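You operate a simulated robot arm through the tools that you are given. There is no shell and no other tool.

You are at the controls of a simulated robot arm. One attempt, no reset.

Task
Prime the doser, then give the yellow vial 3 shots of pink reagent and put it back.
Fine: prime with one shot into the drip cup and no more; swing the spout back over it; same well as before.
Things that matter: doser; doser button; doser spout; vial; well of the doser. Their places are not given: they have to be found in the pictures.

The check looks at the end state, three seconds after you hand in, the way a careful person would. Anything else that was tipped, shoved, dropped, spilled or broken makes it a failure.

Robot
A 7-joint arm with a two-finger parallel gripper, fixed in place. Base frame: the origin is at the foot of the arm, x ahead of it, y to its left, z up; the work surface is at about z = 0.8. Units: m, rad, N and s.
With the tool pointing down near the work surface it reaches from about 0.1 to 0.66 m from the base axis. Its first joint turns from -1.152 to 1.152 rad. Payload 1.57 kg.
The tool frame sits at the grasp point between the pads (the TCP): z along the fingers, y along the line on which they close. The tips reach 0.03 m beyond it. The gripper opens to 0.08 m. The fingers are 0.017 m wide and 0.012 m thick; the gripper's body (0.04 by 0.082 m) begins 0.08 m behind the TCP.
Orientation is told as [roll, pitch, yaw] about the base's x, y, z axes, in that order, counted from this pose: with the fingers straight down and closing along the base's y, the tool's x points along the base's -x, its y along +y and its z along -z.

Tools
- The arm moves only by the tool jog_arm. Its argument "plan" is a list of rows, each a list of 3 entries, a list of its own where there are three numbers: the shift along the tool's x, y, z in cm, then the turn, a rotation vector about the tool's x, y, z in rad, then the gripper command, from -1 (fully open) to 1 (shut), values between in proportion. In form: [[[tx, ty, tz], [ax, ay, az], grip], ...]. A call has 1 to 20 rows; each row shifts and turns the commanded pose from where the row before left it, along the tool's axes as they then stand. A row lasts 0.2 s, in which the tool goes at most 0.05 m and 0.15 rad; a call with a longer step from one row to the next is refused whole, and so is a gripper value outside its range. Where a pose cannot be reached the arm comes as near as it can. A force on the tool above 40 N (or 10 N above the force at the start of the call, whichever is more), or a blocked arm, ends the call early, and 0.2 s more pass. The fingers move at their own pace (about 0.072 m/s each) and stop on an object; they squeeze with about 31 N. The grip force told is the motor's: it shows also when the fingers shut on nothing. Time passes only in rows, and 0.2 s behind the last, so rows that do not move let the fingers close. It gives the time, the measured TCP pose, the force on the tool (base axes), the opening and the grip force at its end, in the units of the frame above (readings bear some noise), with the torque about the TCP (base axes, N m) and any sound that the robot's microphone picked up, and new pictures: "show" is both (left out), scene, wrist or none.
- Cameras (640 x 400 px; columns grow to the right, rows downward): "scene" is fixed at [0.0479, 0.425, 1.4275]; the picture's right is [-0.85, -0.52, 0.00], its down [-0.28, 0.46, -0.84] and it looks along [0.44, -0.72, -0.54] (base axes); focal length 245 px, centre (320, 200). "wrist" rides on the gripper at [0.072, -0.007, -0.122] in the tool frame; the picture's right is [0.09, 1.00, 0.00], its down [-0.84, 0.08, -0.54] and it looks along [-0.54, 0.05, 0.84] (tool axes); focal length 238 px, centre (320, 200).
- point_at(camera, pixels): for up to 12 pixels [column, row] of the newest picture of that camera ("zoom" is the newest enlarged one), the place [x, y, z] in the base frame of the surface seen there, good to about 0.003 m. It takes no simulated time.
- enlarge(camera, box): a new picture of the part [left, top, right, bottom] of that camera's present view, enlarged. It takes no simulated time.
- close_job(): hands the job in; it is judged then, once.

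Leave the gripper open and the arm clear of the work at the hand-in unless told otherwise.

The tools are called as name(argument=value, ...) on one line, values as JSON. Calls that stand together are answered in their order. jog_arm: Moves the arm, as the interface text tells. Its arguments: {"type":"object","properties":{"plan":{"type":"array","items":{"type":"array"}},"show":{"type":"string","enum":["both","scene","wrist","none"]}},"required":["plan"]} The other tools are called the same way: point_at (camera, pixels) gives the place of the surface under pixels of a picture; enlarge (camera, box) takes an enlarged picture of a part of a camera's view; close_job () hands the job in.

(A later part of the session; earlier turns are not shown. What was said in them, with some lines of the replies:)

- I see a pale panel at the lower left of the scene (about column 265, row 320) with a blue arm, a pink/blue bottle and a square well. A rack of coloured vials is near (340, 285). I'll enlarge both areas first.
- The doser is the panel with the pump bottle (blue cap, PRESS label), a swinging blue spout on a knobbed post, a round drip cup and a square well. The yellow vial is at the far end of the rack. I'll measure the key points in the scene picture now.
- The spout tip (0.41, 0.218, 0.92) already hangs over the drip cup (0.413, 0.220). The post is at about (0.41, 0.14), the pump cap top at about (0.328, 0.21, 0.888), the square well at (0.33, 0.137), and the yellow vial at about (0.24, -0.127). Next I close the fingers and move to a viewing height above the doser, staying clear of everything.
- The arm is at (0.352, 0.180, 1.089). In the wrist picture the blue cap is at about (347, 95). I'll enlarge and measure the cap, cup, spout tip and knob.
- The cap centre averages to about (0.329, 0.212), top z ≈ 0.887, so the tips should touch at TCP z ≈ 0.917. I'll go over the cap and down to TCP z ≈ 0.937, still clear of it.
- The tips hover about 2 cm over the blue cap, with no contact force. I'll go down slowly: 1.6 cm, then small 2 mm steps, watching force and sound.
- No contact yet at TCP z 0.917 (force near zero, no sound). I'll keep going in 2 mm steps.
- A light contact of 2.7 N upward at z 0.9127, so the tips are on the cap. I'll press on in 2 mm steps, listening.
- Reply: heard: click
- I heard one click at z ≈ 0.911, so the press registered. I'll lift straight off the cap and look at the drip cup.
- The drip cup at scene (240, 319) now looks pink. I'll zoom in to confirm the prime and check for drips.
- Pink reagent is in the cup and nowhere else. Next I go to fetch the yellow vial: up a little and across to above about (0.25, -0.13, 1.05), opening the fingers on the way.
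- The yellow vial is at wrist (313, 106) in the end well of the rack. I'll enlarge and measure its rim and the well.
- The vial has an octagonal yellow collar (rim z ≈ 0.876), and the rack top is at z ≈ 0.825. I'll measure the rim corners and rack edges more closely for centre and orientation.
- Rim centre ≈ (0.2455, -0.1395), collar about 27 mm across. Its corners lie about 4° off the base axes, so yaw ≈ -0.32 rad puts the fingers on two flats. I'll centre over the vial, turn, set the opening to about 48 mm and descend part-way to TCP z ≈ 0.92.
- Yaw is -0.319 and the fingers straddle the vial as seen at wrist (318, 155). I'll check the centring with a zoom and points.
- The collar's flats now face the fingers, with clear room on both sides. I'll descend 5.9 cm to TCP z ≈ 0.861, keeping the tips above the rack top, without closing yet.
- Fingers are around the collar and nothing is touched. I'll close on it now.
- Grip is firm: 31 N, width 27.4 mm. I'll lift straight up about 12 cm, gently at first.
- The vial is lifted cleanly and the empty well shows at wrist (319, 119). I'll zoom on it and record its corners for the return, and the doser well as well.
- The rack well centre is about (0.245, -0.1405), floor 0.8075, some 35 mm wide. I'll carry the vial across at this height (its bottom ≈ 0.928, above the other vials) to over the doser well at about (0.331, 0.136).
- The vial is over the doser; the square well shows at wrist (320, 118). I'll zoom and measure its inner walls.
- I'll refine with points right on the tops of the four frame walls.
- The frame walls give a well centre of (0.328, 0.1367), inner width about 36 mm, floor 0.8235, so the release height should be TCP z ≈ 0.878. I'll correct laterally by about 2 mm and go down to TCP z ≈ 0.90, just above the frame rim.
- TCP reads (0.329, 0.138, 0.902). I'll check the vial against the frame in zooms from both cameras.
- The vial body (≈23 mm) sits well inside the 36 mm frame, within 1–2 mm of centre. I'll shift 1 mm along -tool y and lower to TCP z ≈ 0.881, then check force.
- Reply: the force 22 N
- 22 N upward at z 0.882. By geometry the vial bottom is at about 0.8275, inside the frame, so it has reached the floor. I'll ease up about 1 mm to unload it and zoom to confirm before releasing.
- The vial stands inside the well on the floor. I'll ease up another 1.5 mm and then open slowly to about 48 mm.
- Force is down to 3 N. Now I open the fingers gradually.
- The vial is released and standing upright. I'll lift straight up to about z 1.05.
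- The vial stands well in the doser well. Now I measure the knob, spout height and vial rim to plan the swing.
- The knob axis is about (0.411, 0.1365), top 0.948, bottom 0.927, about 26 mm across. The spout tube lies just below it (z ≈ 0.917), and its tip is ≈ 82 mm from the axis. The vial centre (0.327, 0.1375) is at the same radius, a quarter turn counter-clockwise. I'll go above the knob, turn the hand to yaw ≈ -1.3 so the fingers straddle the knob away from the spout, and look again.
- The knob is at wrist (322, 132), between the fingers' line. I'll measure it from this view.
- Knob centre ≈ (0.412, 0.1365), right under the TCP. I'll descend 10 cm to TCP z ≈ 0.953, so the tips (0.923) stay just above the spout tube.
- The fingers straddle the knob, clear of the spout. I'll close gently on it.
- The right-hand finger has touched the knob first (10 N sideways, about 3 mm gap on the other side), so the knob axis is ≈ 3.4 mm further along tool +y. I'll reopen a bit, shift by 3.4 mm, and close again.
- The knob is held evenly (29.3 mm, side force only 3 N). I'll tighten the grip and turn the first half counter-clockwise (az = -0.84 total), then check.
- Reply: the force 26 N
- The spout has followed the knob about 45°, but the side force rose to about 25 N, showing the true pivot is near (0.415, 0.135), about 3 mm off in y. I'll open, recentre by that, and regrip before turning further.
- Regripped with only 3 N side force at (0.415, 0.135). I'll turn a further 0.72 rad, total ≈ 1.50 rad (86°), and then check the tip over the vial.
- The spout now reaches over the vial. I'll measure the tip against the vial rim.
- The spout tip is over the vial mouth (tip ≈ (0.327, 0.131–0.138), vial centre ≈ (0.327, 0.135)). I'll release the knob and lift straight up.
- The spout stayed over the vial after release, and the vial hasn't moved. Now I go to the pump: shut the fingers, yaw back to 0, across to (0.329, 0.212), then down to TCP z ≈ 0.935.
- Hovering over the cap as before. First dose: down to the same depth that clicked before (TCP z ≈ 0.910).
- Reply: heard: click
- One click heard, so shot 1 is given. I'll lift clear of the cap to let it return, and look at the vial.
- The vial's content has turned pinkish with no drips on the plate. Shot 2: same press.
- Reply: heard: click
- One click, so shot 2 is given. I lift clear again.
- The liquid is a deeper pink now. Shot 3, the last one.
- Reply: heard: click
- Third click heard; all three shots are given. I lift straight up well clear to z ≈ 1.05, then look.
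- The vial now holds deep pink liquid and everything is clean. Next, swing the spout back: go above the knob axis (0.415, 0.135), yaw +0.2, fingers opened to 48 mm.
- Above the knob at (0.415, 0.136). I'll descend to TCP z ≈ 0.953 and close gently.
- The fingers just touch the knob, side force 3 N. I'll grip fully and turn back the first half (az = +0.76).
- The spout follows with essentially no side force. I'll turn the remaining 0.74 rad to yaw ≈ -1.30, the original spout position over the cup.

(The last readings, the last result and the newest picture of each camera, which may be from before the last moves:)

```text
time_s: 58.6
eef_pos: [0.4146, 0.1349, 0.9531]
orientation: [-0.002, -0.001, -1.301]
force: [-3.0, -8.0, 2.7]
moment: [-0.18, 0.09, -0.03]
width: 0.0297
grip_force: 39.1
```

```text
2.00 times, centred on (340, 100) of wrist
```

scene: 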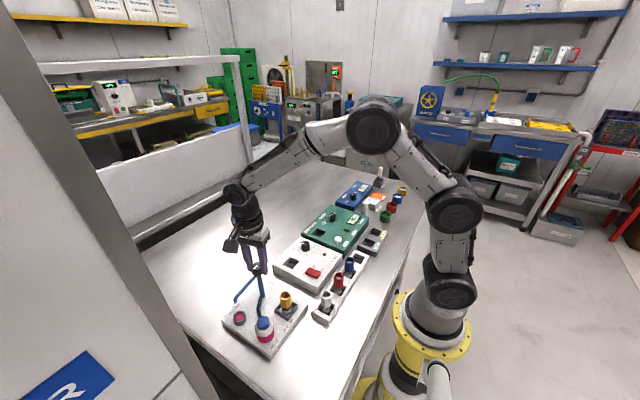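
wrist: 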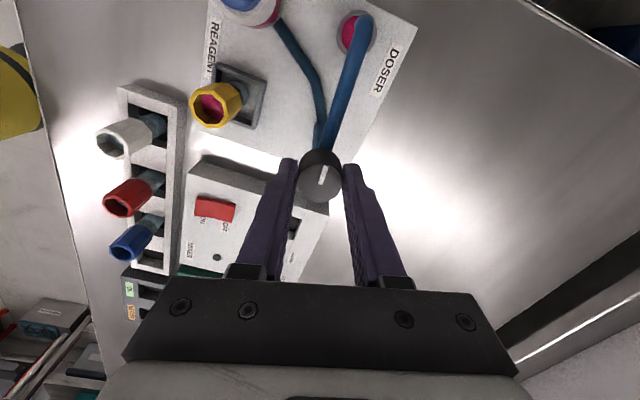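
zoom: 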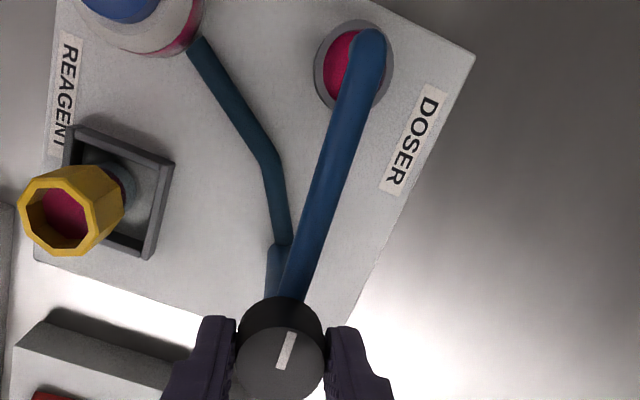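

The spout is back near the cup, but compared with the start (tip at scene ≈ (233.6, 300), now ≈ (235.8, 302)) it may be a few degrees short. I'll measure tip and cup.

point_at(camera="wrist", pixels=[[365, 20], [362, 22], [360, 30], [352, 60], [343, 95], [347, 30], [340, 35], [354, 12], [371, 32], [350, 48]])

point_at(camera="zoom", pixels=[[368, 40], [355, 80], [335, 150], [310, 230], [330, 60], [318, 60], [352, 24], [392, 62], [335, 105]])

point_at(camera="scene", pixels=[[236, 300], [238, 296], [245, 288], [239.5, 319], [233, 317], [246, 320], [240, 312], [239, 325]])

```text
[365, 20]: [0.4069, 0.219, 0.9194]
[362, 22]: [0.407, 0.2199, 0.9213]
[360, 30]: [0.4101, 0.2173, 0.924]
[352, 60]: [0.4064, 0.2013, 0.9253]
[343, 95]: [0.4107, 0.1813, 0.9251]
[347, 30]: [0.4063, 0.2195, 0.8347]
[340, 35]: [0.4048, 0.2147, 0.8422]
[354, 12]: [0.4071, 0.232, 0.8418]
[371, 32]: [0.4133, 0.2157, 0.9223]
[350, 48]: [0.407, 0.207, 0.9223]
```

```text
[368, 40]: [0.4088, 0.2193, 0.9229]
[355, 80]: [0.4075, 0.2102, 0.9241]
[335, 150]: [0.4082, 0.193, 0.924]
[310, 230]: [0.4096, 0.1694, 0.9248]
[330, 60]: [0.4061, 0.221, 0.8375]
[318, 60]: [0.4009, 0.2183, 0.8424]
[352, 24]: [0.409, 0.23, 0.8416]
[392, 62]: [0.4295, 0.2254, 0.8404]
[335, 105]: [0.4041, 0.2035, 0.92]
```

```text
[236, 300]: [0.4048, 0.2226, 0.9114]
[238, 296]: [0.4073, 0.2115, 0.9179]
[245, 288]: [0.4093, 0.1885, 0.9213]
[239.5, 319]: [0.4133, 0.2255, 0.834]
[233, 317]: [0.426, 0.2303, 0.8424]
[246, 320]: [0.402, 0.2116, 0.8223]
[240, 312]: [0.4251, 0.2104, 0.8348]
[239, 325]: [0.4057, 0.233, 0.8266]
```

The tip is at (0.407, 0.2195) while the cup centre is at (0.415, 0.2215), so it's about 5° short. I'll turn the knob another 0.07 rad the same way and re-measure.

jog_arm(plan=[[[0, 0, 0], [0, 0, 0.04], 1], [[0, 0, 0], [0, 0, 0.03], 1], [[0, 0, 0], [0, 0, 0], 1], [[0, 0, 0], [0, 0, 0], 1]])

point_at(camera="scene", pixels=[[235, 300], [236, 298], [237, 296], [244, 288], [234, 298]])

enlarge(camera="scene", box=[215, 240, 315, 335])

enlarge(camera="wrist", box=[260, 0, 420, 200])

```text
time_s: 59.6
eef_pos: [0.4141, 0.1346, 0.9525]
orientation: [0.0, 0.0, -1.371]
force: [-3.6, -8.9, 2.5]
moment: [-0.52, 0.07, -0.01]
width: 0.0293
grip_force: 38.7
```

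scene: 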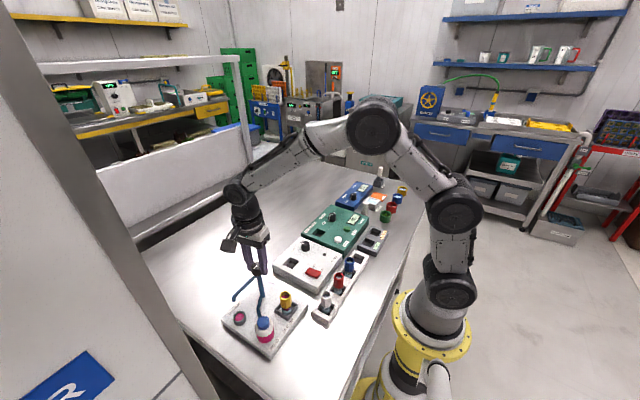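
wrist: 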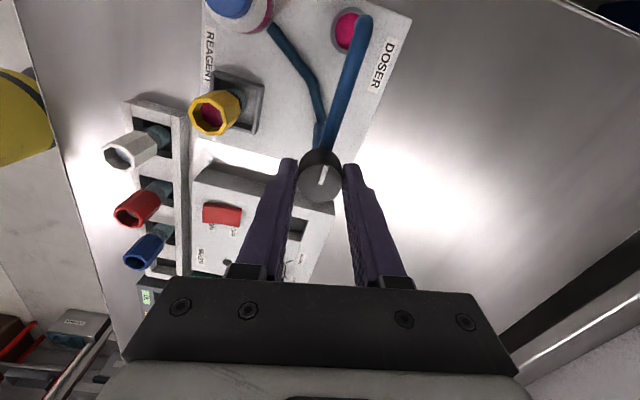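

```text
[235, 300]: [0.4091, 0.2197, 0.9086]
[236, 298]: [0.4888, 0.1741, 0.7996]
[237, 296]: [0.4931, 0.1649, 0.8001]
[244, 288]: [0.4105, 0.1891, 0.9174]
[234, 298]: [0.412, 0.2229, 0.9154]
```

```text
4.21 times, centred on (265, 288) of scene
```

zoom: 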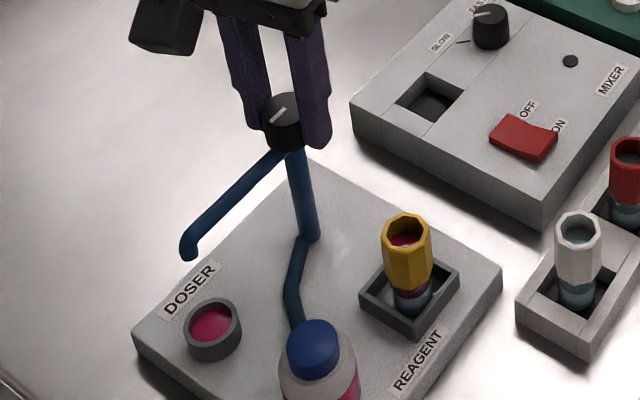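

```text
2.00 times, centred on (340, 100) of wrist
```

zoom: 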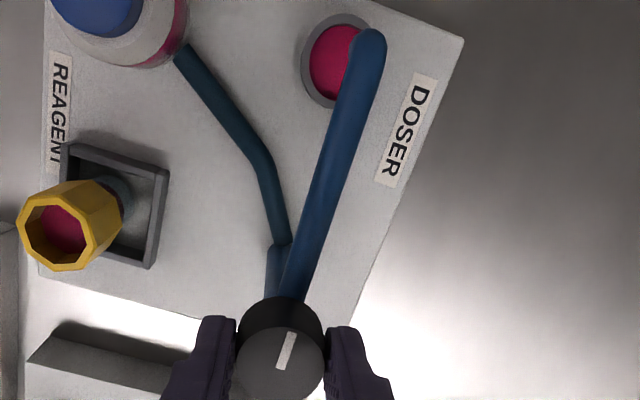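

The tip is now at scene ≈ (234, 299), matching its starting position over the cup. I'll release the knob and lift straight up.

jog_arm(plan=[[[0, 0, 0], [0, 0, 0], 0.2], [[0, 0, 0], [0, 0, 0], 0], [[0, 0, 0], [0, 0, 0], -0.2], [[0, 0, -1], [0, 0, 0], -0.2], [[0, 0, -3], [0, 0, 0], -0.2], [[0, 0, -4], [0, 0, 0], -0.2], [[0, 0, -2], [0, 0, 0], -0.2], [[0, 0, 0], [0, 0, 0], -0.2], [[0, 0, 0], [0, 0, 0], -0.2]])

enlarge(camera="scene", box=[215, 240, 315, 335])

enlarge(camera="wrist", box=[280, 20, 380, 160])

```text
time_s: 61.6
eef_pos: [0.4157, 0.1354, 1.0536]
orientation: [0.0, 0.001, -1.37]
force: [0.0, -0.3, 0.5]
moment: [0.01, 0.0, -0.01]
width: 0.0481
grip_force: 0.1
```

scene: 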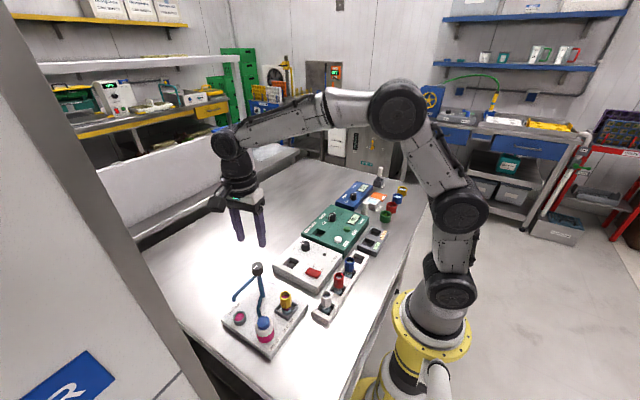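
wrist: 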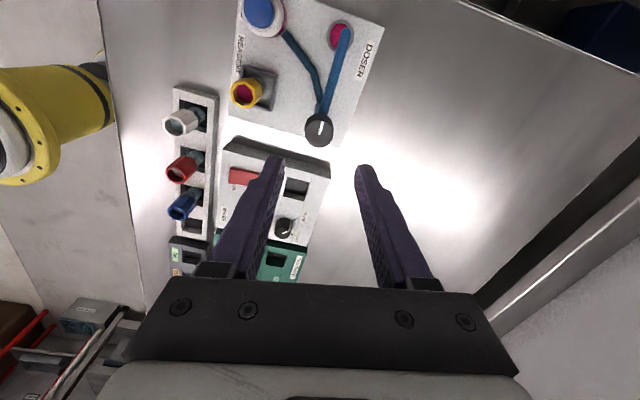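

```text
4.21 times, centred on (265, 288) of scene
```

zoom: 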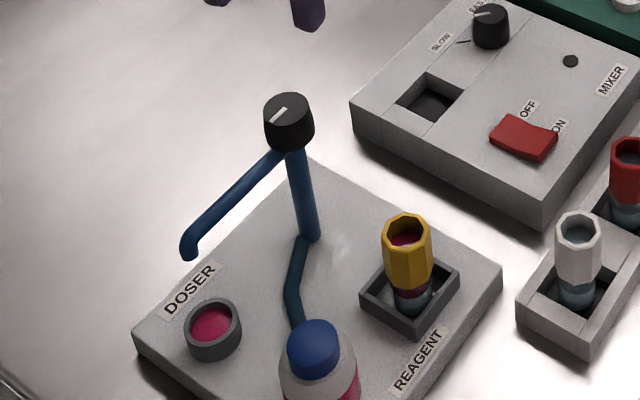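

```text
2.86 times, centred on (330, 90) of wrist
```

zoom: 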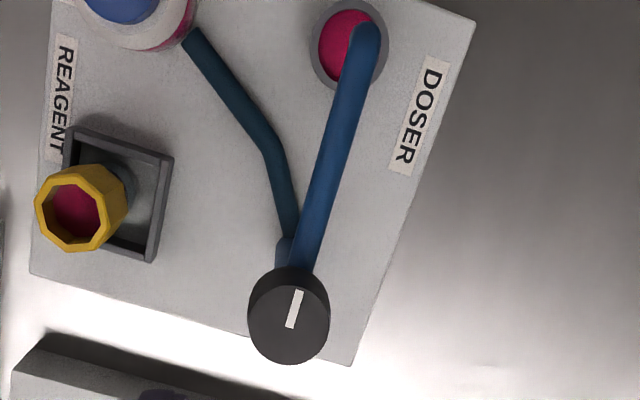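

The fixed scene camera lets me compare directly with the pre-swing picture (same box as before, tip then at about (167, 207)).

enlarge(camera="scene", box=[220, 250, 320, 345])

point_at(camera="scene", pixels=[[234, 299], [235, 297], [240, 292], [245, 287.5], [234, 300]])

point_at(camera="wrist", pixels=[[346, 34], [343, 45], [338, 70], [336, 44], [329, 40], [341, 22], [353, 40], [246, 93], [237, 88], [258, 93]])

```text
4.21 times, centred on (270, 298) of scene
```

zoom: 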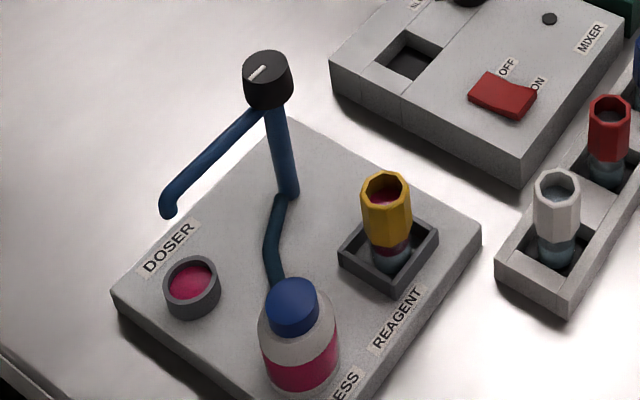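

```text
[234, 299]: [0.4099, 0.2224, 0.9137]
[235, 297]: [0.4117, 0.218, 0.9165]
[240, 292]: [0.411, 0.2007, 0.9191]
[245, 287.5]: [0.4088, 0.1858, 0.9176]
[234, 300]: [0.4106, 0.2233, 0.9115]
```

```text
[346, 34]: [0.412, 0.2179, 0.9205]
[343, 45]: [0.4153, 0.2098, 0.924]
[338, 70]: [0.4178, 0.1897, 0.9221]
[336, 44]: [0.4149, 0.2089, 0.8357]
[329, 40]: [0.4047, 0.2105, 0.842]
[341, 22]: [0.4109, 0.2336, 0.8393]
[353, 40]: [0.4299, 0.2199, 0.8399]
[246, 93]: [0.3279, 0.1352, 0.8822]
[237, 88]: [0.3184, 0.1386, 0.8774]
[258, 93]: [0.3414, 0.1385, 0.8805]
```

The picture is identical to the pre-swing one: spout tip over the cup. Now for the vial: turn the hand back to yaw -0.32 and move above the doser well, keeping z ≈ 1.05.

jog_arm(plan=[[[0, 0, 0], [0, 0, -0.14], -0.2], [[0, 0, 0], [0, 0, -0.14], -0.2], [[0, 0, 0], [0, 0, -0.14], -0.2], [[0, 0, 0], [0, 0, -0.14], -0.2], [[0, 0, 0], [0, 0, -0.14], -0.2], [[0, 0, 0], [0, 0, -0.14], -0.2], [[0, 0, 0], [0, 0, -0.14], -0.2], [[0, 0, 0], [0, 0, -0.07], -0.2], [[4.14, -1.28, 0], [0, 0, 0], -0.2], [[4.14, -1.29, 0], [0, 0, 0], -0.2], [[0, 0, 0], [0, 0, 0], -0.2], [[0, 0, 0], [0, 0, 0], -0.2]])

enlarge(camera="wrist", box=[270, 60, 430, 220])

```text
time_s: 64.2
eef_pos: [0.3285, 0.1371, 1.0538]
orientation: [0.0, 0.001, -0.319]
force: [0.5, 0.5, 0.5]
moment: [0.0, -0.01, 0.02]
width: 0.0479
grip_force: 0.1
```

scene: 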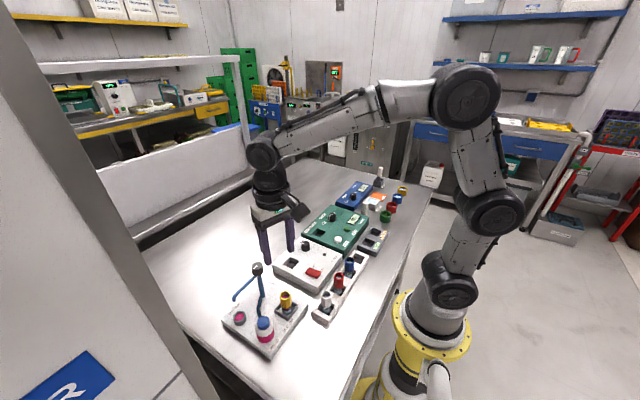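
wrist: 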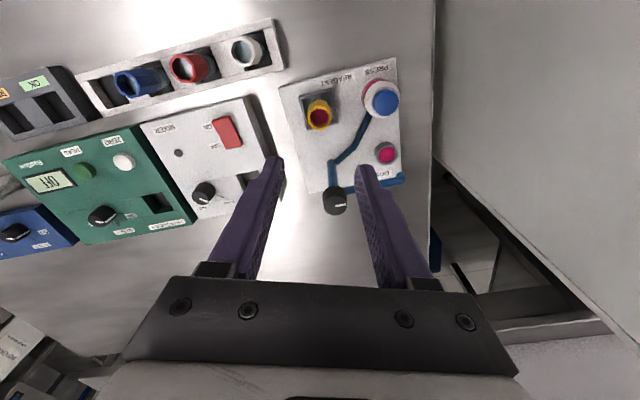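

```text
2.50 times, centred on (350, 140) of wrist
```

zoom: 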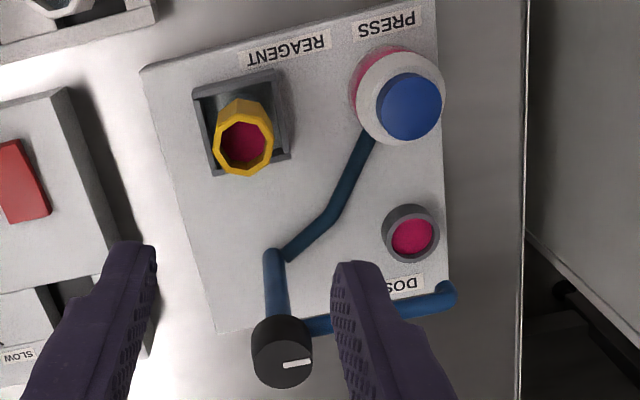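

Hand is directly over the vial, same pose as when I left it. I'll descend to z ≈ 0.93 and check the straddle.

jog_arm(plan=[[[0, 0, 2], [0, 0, 0], -0.2], [[0, 0, 3.5], [0, 0, 0], -0.2], [[0, 0, 3.5], [0, 0, 0], -0.2], [[0, 0, 2.4], [0, 0, 0], -0.2], [[0, 0, 1], [0, 0, 0], -0.2], [[0, 0, 0], [0, 0, 0], -0.2]])

enlarge(camera="wrist", box=[250, 100, 390, 210])

enlarge(camera="scene", box=[245, 260, 315, 330])

```text
time_s: 65.6
eef_pos: [0.3292, 0.1369, 0.9292]
orientation: [0.001, 0.003, -0.32]
force: [-0.2, 0.3, 0.0]
moment: [0.01, -0.04, -0.03]
width: 0.0477
grip_force: 0.0
```

scene: 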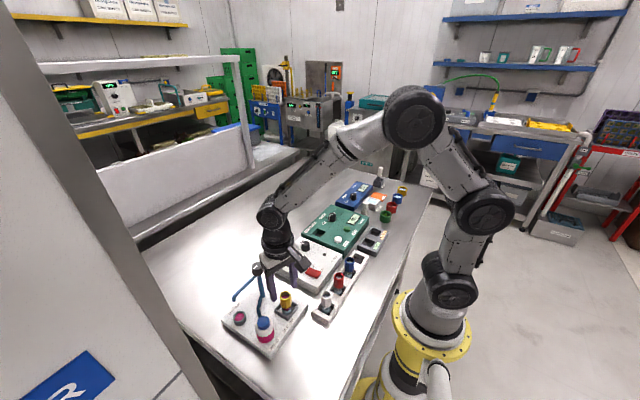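
wrist: 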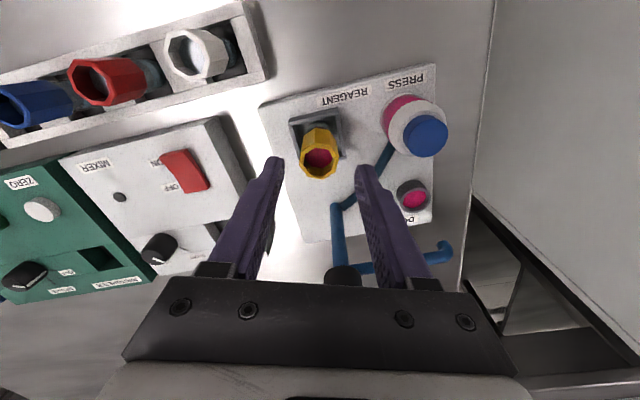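

```text
3.64 times, centred on (320, 155) of wrist
```

zoom: 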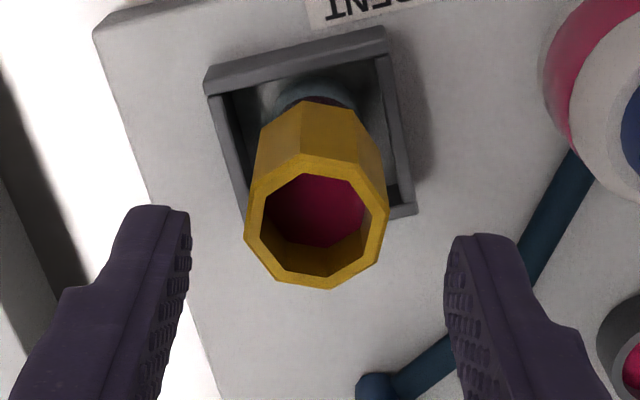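

```text
5.71 times, centred on (280, 295) of scene
```

zoom: 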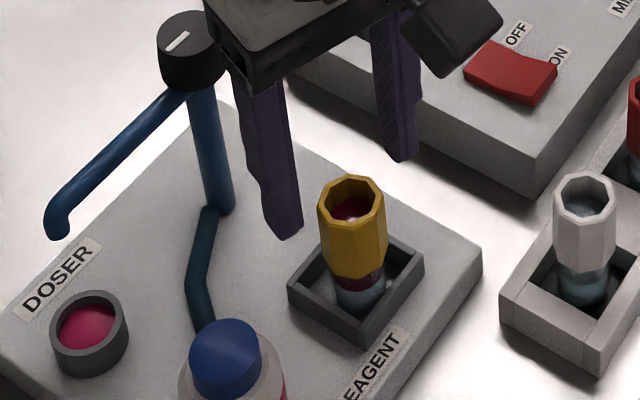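

The vial is centred between the fingers. I'll descend 4.8 cm to the earlier grip height (z ≈ 0.882) and close.

jog_arm(plan=[[[0, 0, 1.5], [0, 0, 0], -0.2], [[0, 0, 2], [0, 0, 0], -0.2], [[0, 0, 1.2], [0, 0, 0], -0.2], [[0, 0, 0], [0, 0, 0], -0.2], [[0, 0, 0], [0, 0, 0], 0], [[0, 0, 0], [0, 0, 0], 0.2], [[0, 0, 0], [0, 0, 0], 0.5], [[0, 0, 0], [0, 0, 0], 1], [[0, 0, 0], [0, 0, 0], 1]])

enlarge(camera="wrist", box=[270, 110, 370, 190])

```text
time_s: 67.6
eef_pos: [0.3276, 0.1368, 0.8827]
orientation: [0.001, 0.001, -0.319]
force: [0.2, 0.1, -0.2]
moment: [0.01, 0.01, 0.0]
width: 0.0273
grip_force: 31.1
```

scene: 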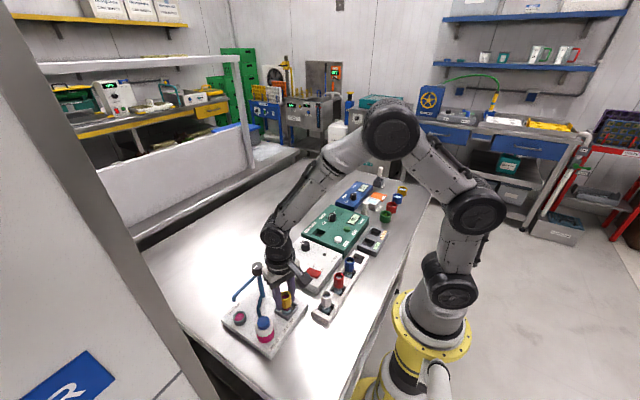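
wrist: 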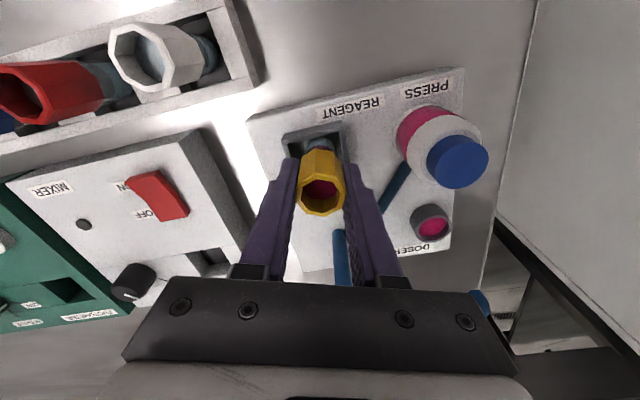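

```text
5.00 times, centred on (320, 150) of wrist
```

zoom: 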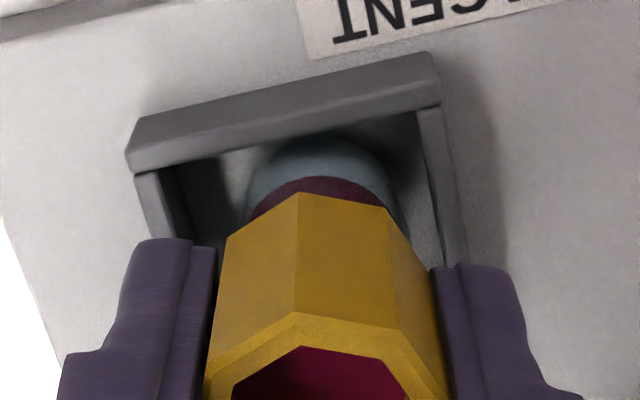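

Firm grip (27.3 mm, 31 N), vial upright. I'll lift gently straight up about 11 cm.

jog_arm(plan=[[[0, 0, -0.5], [0, 0, 0], 1], [[0, 0, -1.2], [0, 0, 0], 1], [[0, 0, -1.8], [0, 0, 0], 1], [[0, 0, -2], [0, 0, 0], 1], [[0, 0, -2], [0, 0, 0], 1], [[0, 0, -1.8], [0, 0, 0], 1], [[0, 0, -1.2], [0, 0, 0], 1], [[0, 0, -0.5], [0, 0, 0], 1], [[0, 0, 0], [0, 0, 0], 1]])

```text
time_s: 69.6
eef_pos: [0.3284, 0.1368, 0.9925]
orientation: [0.0, 0.001, -0.318]
force: [-0.1, 0.5, -0.6]
moment: [-0.01, 0.01, 0.0]
width: 0.0271
grip_force: 30.9
```

scene: 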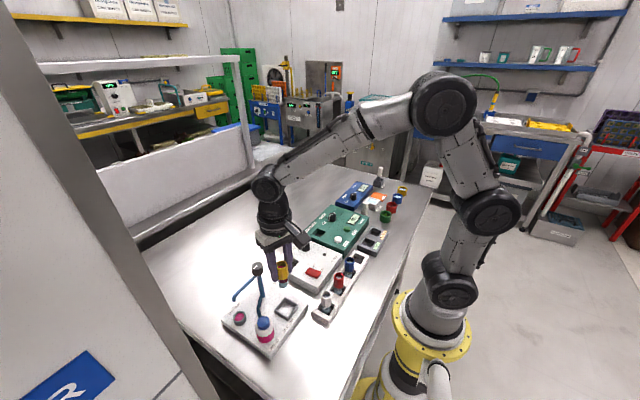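
wrist: 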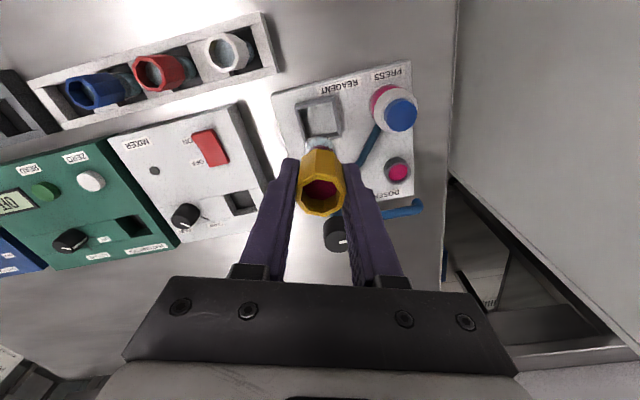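

Vial is up with deep pink liquid inside. I'll carry it smoothly back over the rack's end well, TCP target (0.2448, -0.139), at this height.

jog_arm(plan=[[[-0.05, -1.2, 0], [0, 0, 0], 1], [[-0.05, -2.2, 0], [0, 0, 0], 1], [[-0.06, -2.6, 0], [0, 0, 0], 1], [[-0.06, -2.6, 0], [0, 0, 0], 1], [[-0.06, -2.6, 0], [0, 0, 0], 1], [[-0.06, -2.6, 0], [0, 0, 0], 1], [[-0.06, -2.6, 0], [0, 0, 0], 1], [[-0.06, -2.6, 0], [0, 0, 0], 1], [[-0.06, -2.6, 0], [0, 0, 0], 1], [[-0.06, -2.6, 0], [0, 0, 0], 1], [[-0.06, -2.2, 0], [0, 0, 0], 1], [[-0.05, -1.5, 0], [0, 0, 0], 1], [[-0.05, -0.9, 0], [0, 0, 0], 1], [[0, 0, 0], [0, 0, 0], 1], [[0, 0, 0], [0, 0, 0], 1]])

enlarge(camera="wrist", box=[280, 80, 380, 170])

enlarge(camera="scene", box=[330, 180, 400, 270])

```text
time_s: 72.8
eef_pos: [0.2455, -0.1385, 0.9919]
orientation: [0.0, -0.002, -0.32]
force: [0.0, 0.1, -0.3]
moment: [-0.01, -0.03, 0.0]
width: 0.0271
grip_force: 31.7
```

scene: 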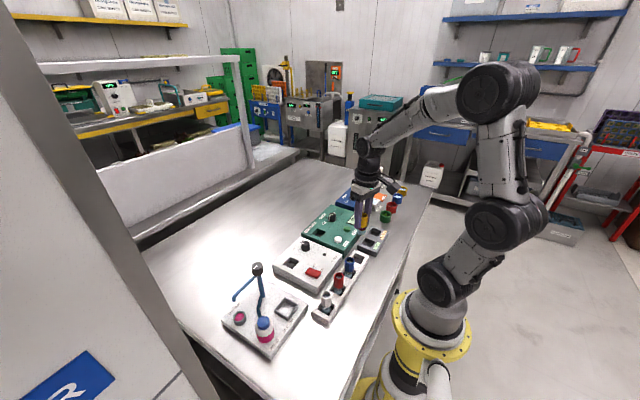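
wrist: 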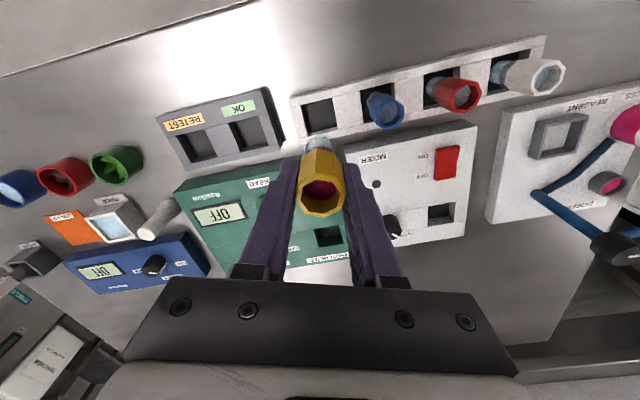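

```text
4.44 times, centred on (330, 125) of wrist
```

zoom: 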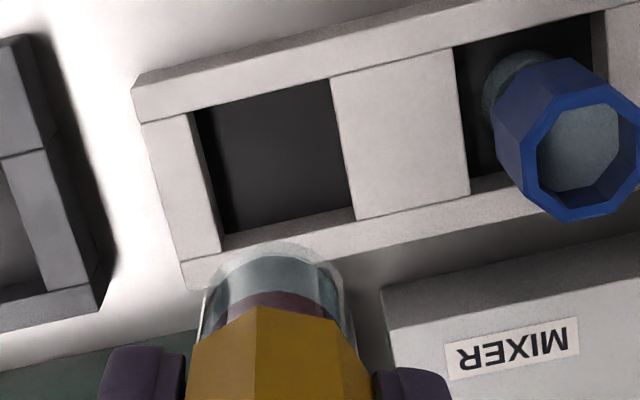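

```text
4.44 times, centred on (365, 225) of scene
```

zoom: 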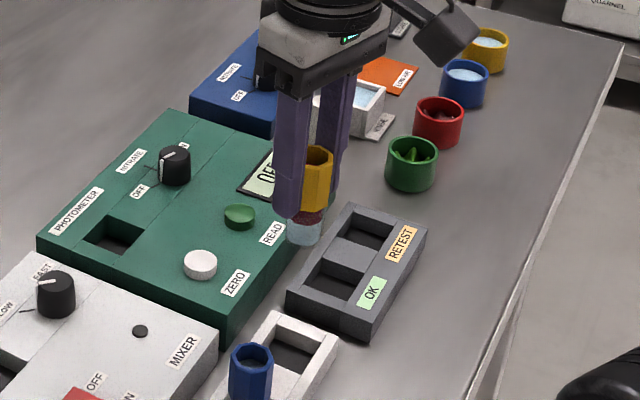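

Over the end well in the same pose as the pickup. I'll descend to z ≈ 0.893 (vial bottom just above the rack top) and check alignment.

jog_arm(plan=[[[0, 0, 1.2], [0, 0, 0], 1], [[0, 0, 2.2], [0, 0, 0], 1], [[0, 0, 2.5], [0, 0, 0], 1], [[0, 0, 2.2], [0, 0, 0], 1], [[0, 0, 1.2], [0, 0, 0], 1], [[0, 0, 0.5], [0, 0, 0], 1], [[0, 0, 0], [0, 0, 0], 1]])

enlarge(camera="wrist", box=[270, 90, 380, 190])

enlarge(camera="scene", box=[330, 220, 390, 280])

```text
time_s: 74.4
eef_pos: [0.2447, -0.1398, 0.8945]
orientation: [0.001, 0.0, -0.319]
force: [-0.4, -0.5, 0.4]
moment: [-0.04, 0.02, -0.01]
width: 0.0272
grip_force: 30.5
```

scene: 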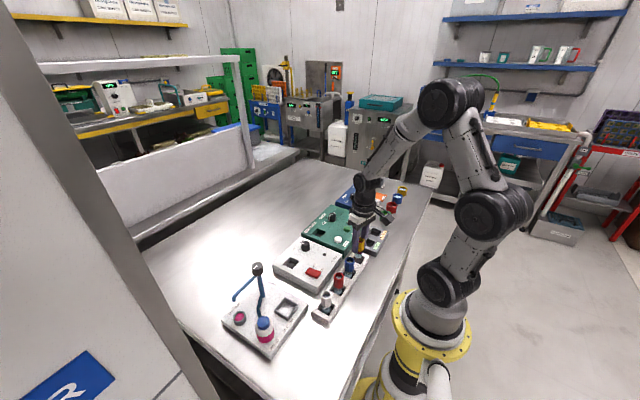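
wrist: 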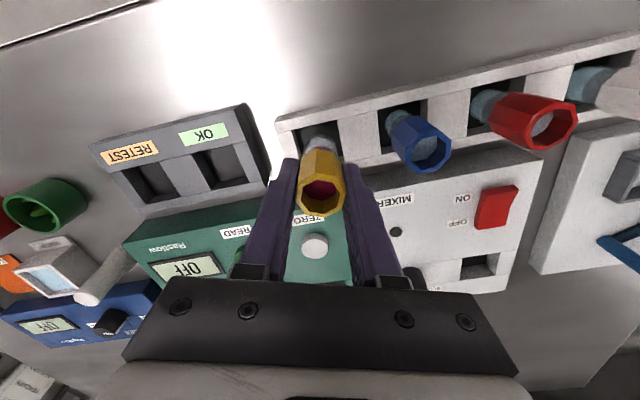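

```text
4.00 times, centred on (325, 140) of wrist
```

zoom: 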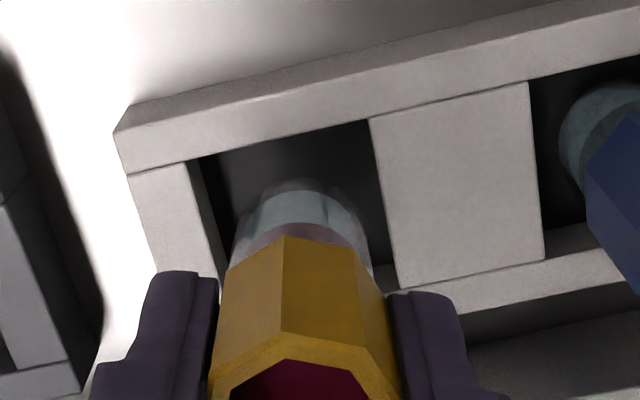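

```text
6.67 times, centred on (360, 250) of scene
```

zoom: 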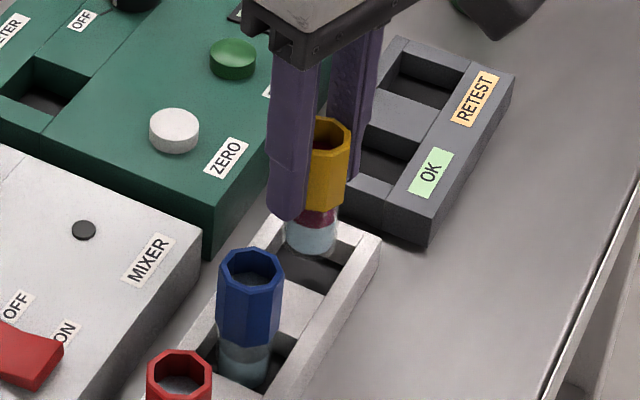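

The vial bottom sits over the well opening. I'll measure the glass bottom edge and well edges for a final check.

point_at(camera="wrist", pixels=[[320.8, 136.5], [320.5, 141], [305, 150], [333, 150], [322, 123], [296, 132], [339, 123], [344, 152], [310, 127], [318, 125]])

point_at(camera="zoom", pixels=[[312, 250], [290, 240], [330, 245], [312, 225], [345, 255], [325, 295], [270, 245], [300, 265], [280, 225]])

```text
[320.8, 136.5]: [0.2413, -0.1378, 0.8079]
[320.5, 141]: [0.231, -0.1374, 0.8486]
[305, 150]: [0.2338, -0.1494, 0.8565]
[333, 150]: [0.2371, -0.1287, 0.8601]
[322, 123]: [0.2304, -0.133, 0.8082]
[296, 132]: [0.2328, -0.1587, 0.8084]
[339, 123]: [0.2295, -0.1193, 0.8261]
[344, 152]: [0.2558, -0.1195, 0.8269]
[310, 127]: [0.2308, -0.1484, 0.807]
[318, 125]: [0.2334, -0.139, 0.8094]
```

```text
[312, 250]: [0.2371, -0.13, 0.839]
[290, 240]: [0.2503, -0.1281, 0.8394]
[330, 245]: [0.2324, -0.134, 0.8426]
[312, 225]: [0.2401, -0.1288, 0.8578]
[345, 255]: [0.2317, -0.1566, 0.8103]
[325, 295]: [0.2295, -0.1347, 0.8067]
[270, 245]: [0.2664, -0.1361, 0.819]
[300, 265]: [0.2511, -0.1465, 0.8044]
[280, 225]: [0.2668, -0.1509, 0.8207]
```

Vial centre ≈ (0.2435, -0.140) against well centre ≈ (0.245, -0.1395), with several millimetres of clearance. I'll lower 2.4 cm to z ≈ 0.870.

jog_arm(plan=[[[-0.08, 0, 0.6], [0, 0, 0], 1], [[0, 0, 0.8], [0, 0, 0], 1], [[0, 0, 0.6], [0, 0, 0], 1], [[0, 0, 0.4], [0, 0, 0], 1], [[0, 0, 0], [0, 0, 0], 1]], show="none")

```text
time_s: 75.6
eef_pos: [0.2449, -0.1392, 0.8698]
orientation: [0.001, -0.001, -0.319]
force: [-0.5, -0.1, -0.5]
moment: [0.0, 0.01, 0.0]
width: 0.0269
grip_force: 30.8
```

No contact at z 0.870. I'll lower in 1 mm steps.

jog_arm(plan=[[[0, 0, 0.1], [0, 0, 0], 1], [[0, 0, 0.1], [0, 0, 0], 1], [[0, 0, 0], [0, 0, 0], 1]], show="none")

```text
time_s: 76.4
eef_pos: [0.2457, -0.1391, 0.8687]
orientation: [-0.001, 0.0, -0.321]
force: [0.8, 0.7, -1.0]
moment: [0.01, 0.0, -0.02]
width: 0.0269
grip_force: 31.2
```

Still free at about 0.868. I'll continue down in small steps.

jog_arm(plan=[[[0, 0, 0.1], [0, 0, 0], 1], [[0, 0, 0.1], [0, 0, 0], 1], [[0, 0, 0], [0, 0, 0], 1]], show="none")

```text
time_s: 77.2
eef_pos: [0.2456, -0.1387, 0.8659]
orientation: [0.001, -0.001, -0.321]
force: [0.0, -0.2, -0.8]
moment: [-0.02, 0.03, 0.02]
width: 0.0271
grip_force: 30.8
```

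No force yet at 0.866. Two more 1 mm steps.

jog_arm(plan=[[[0, 0, 0.1], [0, 0, 0], 1], [[0, 0, 0.1], [0, 0, 0], 1], [[0, 0, 0], [0, 0, 0], 1]])

enlarge(camera="scene", box=[330, 220, 390, 280])

enlarge(camera="wrist", box=[270, 110, 370, 190])

```text
time_s: 78.0
eef_pos: [0.2461, -0.1399, 0.8658]
orientation: [0.0, -0.004, -0.319]
force: [-3.5, 2.4, 20.8]
moment: [0.08, 0.26, 0.03]
width: 0.0269
grip_force: 31.0
```

scene: 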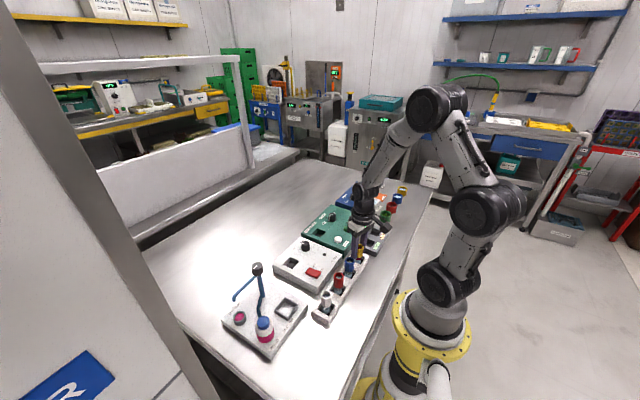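
wrist: 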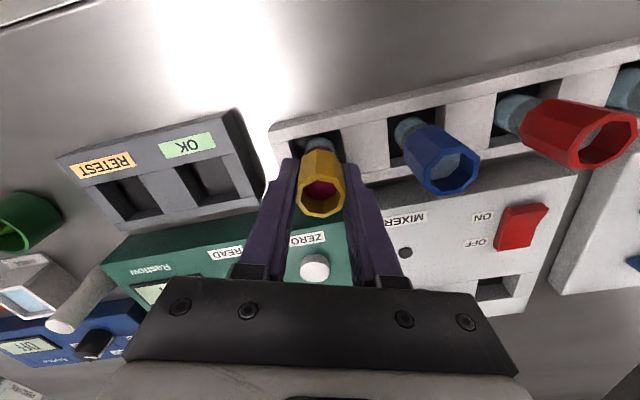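

```text
6.67 times, centred on (360, 250) of scene
```

zoom: 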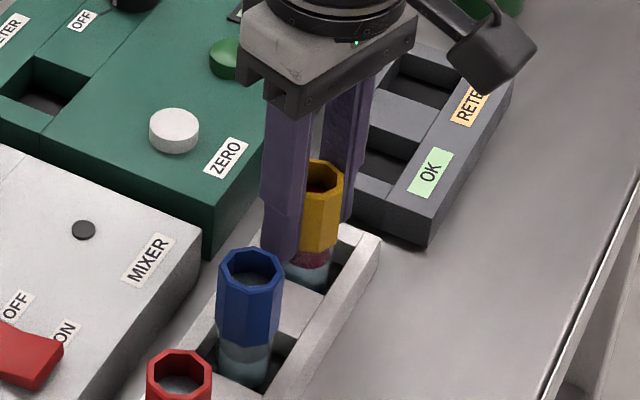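

```text
5.00 times, centred on (320, 150) of wrist
```

zoom: 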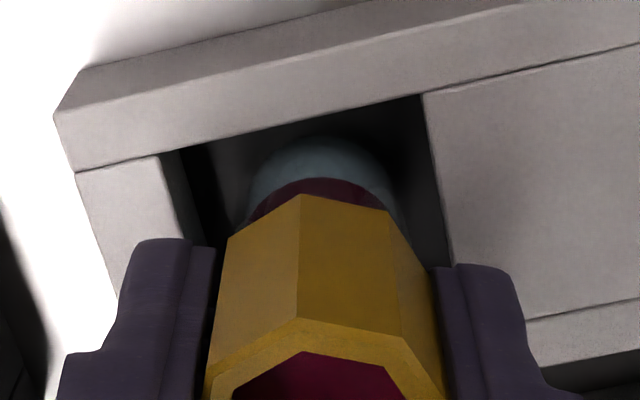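

20.8 N at z 0.8658, exactly where I expected the floor (0.8665), and the vial is inside the well. I'll ease up about 2 mm to unload.

jog_arm(plan=[[[0, 0, -0.1], [0, 0, 0], 1], [[0, 0, -0.07], [0, 0, 0], 1], [[0, 0, 0], [0, 0, 0], 1]], show="none")

```text
time_s: 78.8
eef_pos: [0.2445, -0.1383, 0.8659]
orientation: [0.0, 0.005, -0.318]
force: [-0.3, 0.6, -1.0]
moment: [-0.01, -0.02, -0.01]
width: 0.0269
grip_force: 31.0
```

Force is about zero with the vial bottom at the floor. I'll open slowly to 48 mm.

jog_arm(plan=[[[0, 0, 0.03], [0, 0, 0], 1], [[0, 0, 0], [0, 0, 0], 0.25], [[0, 0, 0], [0, 0, 0], 0.1], [[0, 0, 0], [0, 0, 0], -0.1], [[0, 0, 0], [0, 0, 0], -0.2], [[0, 0, 0], [0, 0, 0], -0.2]])

enlarge(camera="scene", box=[330, 220, 390, 280])

```text
time_s: 80.2
eef_pos: [0.2455, -0.14, 0.8641]
orientation: [-0.001, 0.001, -0.32]
force: [0.3, 0.0, 0.3]
moment: [-0.01, 0.02, 0.0]
width: 0.0478
grip_force: 0.0
```

scene: 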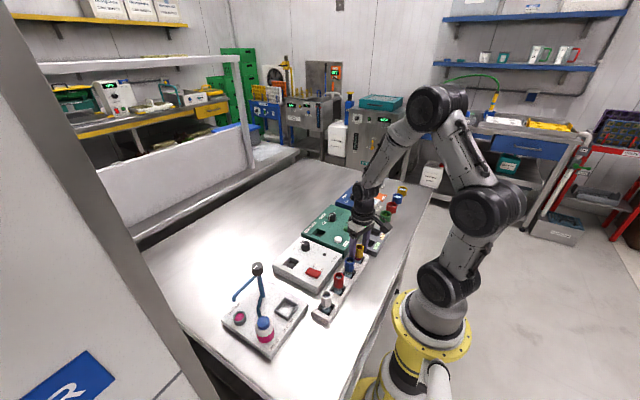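
wrist: 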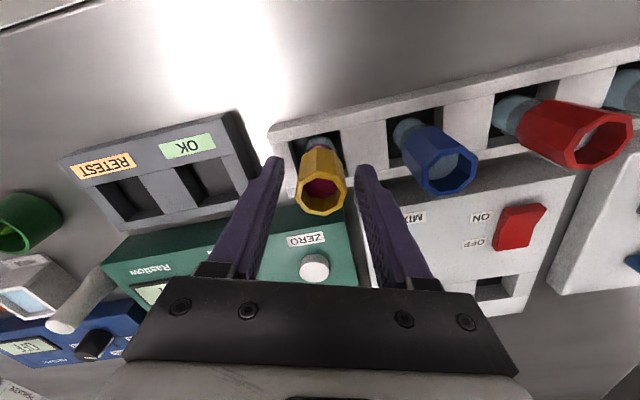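

```text
6.67 times, centred on (360, 250) of scene
```

zoom: 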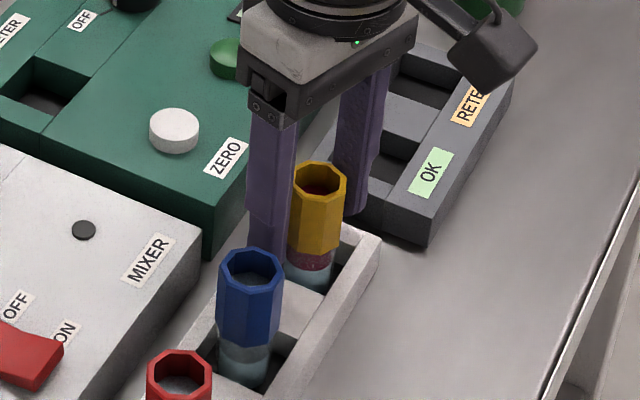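

The vial is standing free and upright in its own well. I'll lift straight up and back to a clear pose, opening the fingers once well above the vials.

jog_arm(plan=[[[0, 0, -1], [0, 0, 0], -0.2], [[0, 0, -2.5], [0, 0, 0], -0.2], [[0, 0, -4], [0, 0, 0], -0.2], [[0, 0, -4.5], [0, 0, 0], -0.2], [[0, 0, -4.5], [0, 0, 0], -0.2], [[0, 0, -4.5], [0, 0, 0], -0.5], [[0, 0, -4.5], [0, 0, -0.1], -1], [[0, 0, -3], [0, 0, -0.11], -1], [[0, 0, 0], [0, 0, -0.11], -1], [[0, 0, 0], [0, 0, 0], -1], [[0, 0, 0], [0, 0, 0], -1]])

enlarge(camera="scene", box=[210, 220, 400, 350])

enlarge(camera="scene", box=[220, 250, 320, 345])

enlarge(camera="scene", box=[335, 225, 385, 275])

```text
time_s: 82.6
eef_pos: [0.2458, -0.1393, 1.1496]
orientation: [0.0, 0.0, -0.001]
force: [0.4, -0.1, 0.1]
moment: [0.01, -0.01, 0.03]
width: 0.08
grip_force: 0.0
```

scene: 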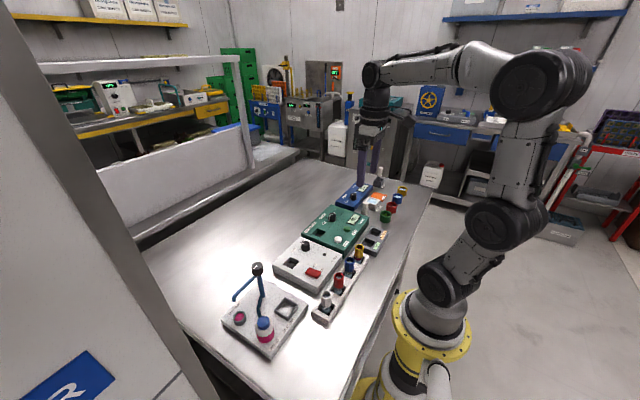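
wrist: 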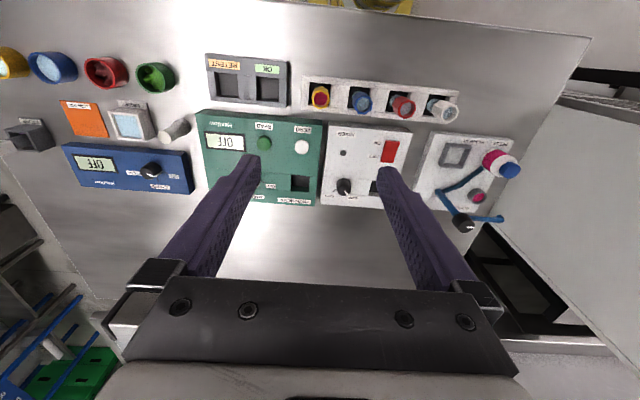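

```text
3.08 times, centred on (305, 285) of scene
```

zoom: 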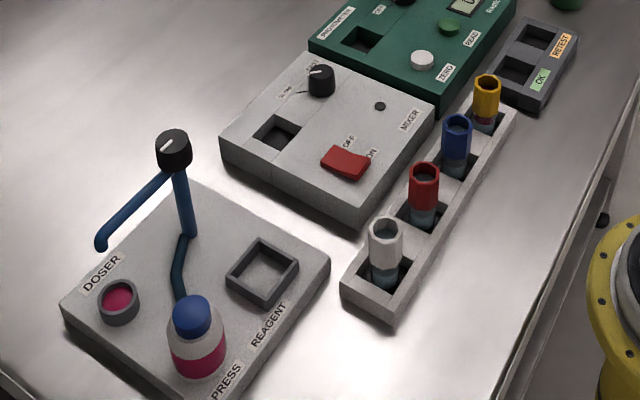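

```text
4.21 times, centred on (270, 298) of scene
```

zoom: 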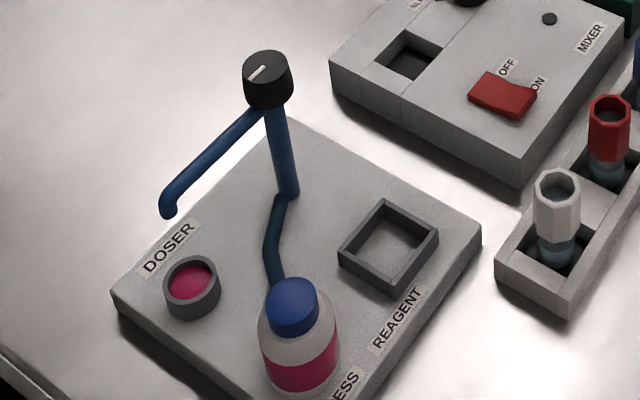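

```text
8.00 times, centred on (360, 250) of scene
```

zoom: 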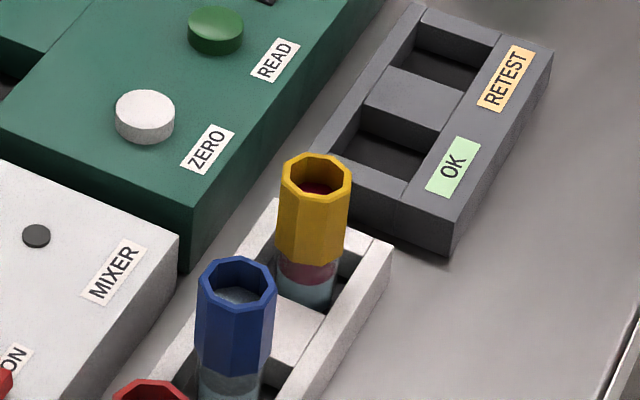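

The end state looks right:
- The yellow vial stands upright in its original end well, with pink inside.
- The drip cup holds the single priming shot.
- The spout is back over the cup.
- The plate is clean and everything else is where it was.
- The gripper is open and the arm is clear at z ≈ 1.15.

I'll hand in now.

close_job()

```text
The job is handed in.
```

The job is done and handed in; I haven't seen the verdict.

- **Priming:** I gave one press with the spout over the drip cup and heard one click. The cup showed pink afterwards.
- **Dosing:** I moved the yellow vial to the doser well and swung the spout over it. Three separate presses followed, each with one click, and the liquid turned a deeper pink each time.
- **Spout:** It is back over the drip cup. After the return turn it was about 5° short, so I nudged it. It then matched its starting position in the scene camera.
- **Vial:** It stands upright in its original end well of the rack.
- **Surroundings:** I saw no spills, and nothing else looked moved in the last pictures. The gripper is open and the arm is clear of the work.

During the first swing the hand was slightly off the knob's axis and pushed on it sideways with about 25 N. I released, recentred and regripped before going on, and saw no sign that the doser had shifted.
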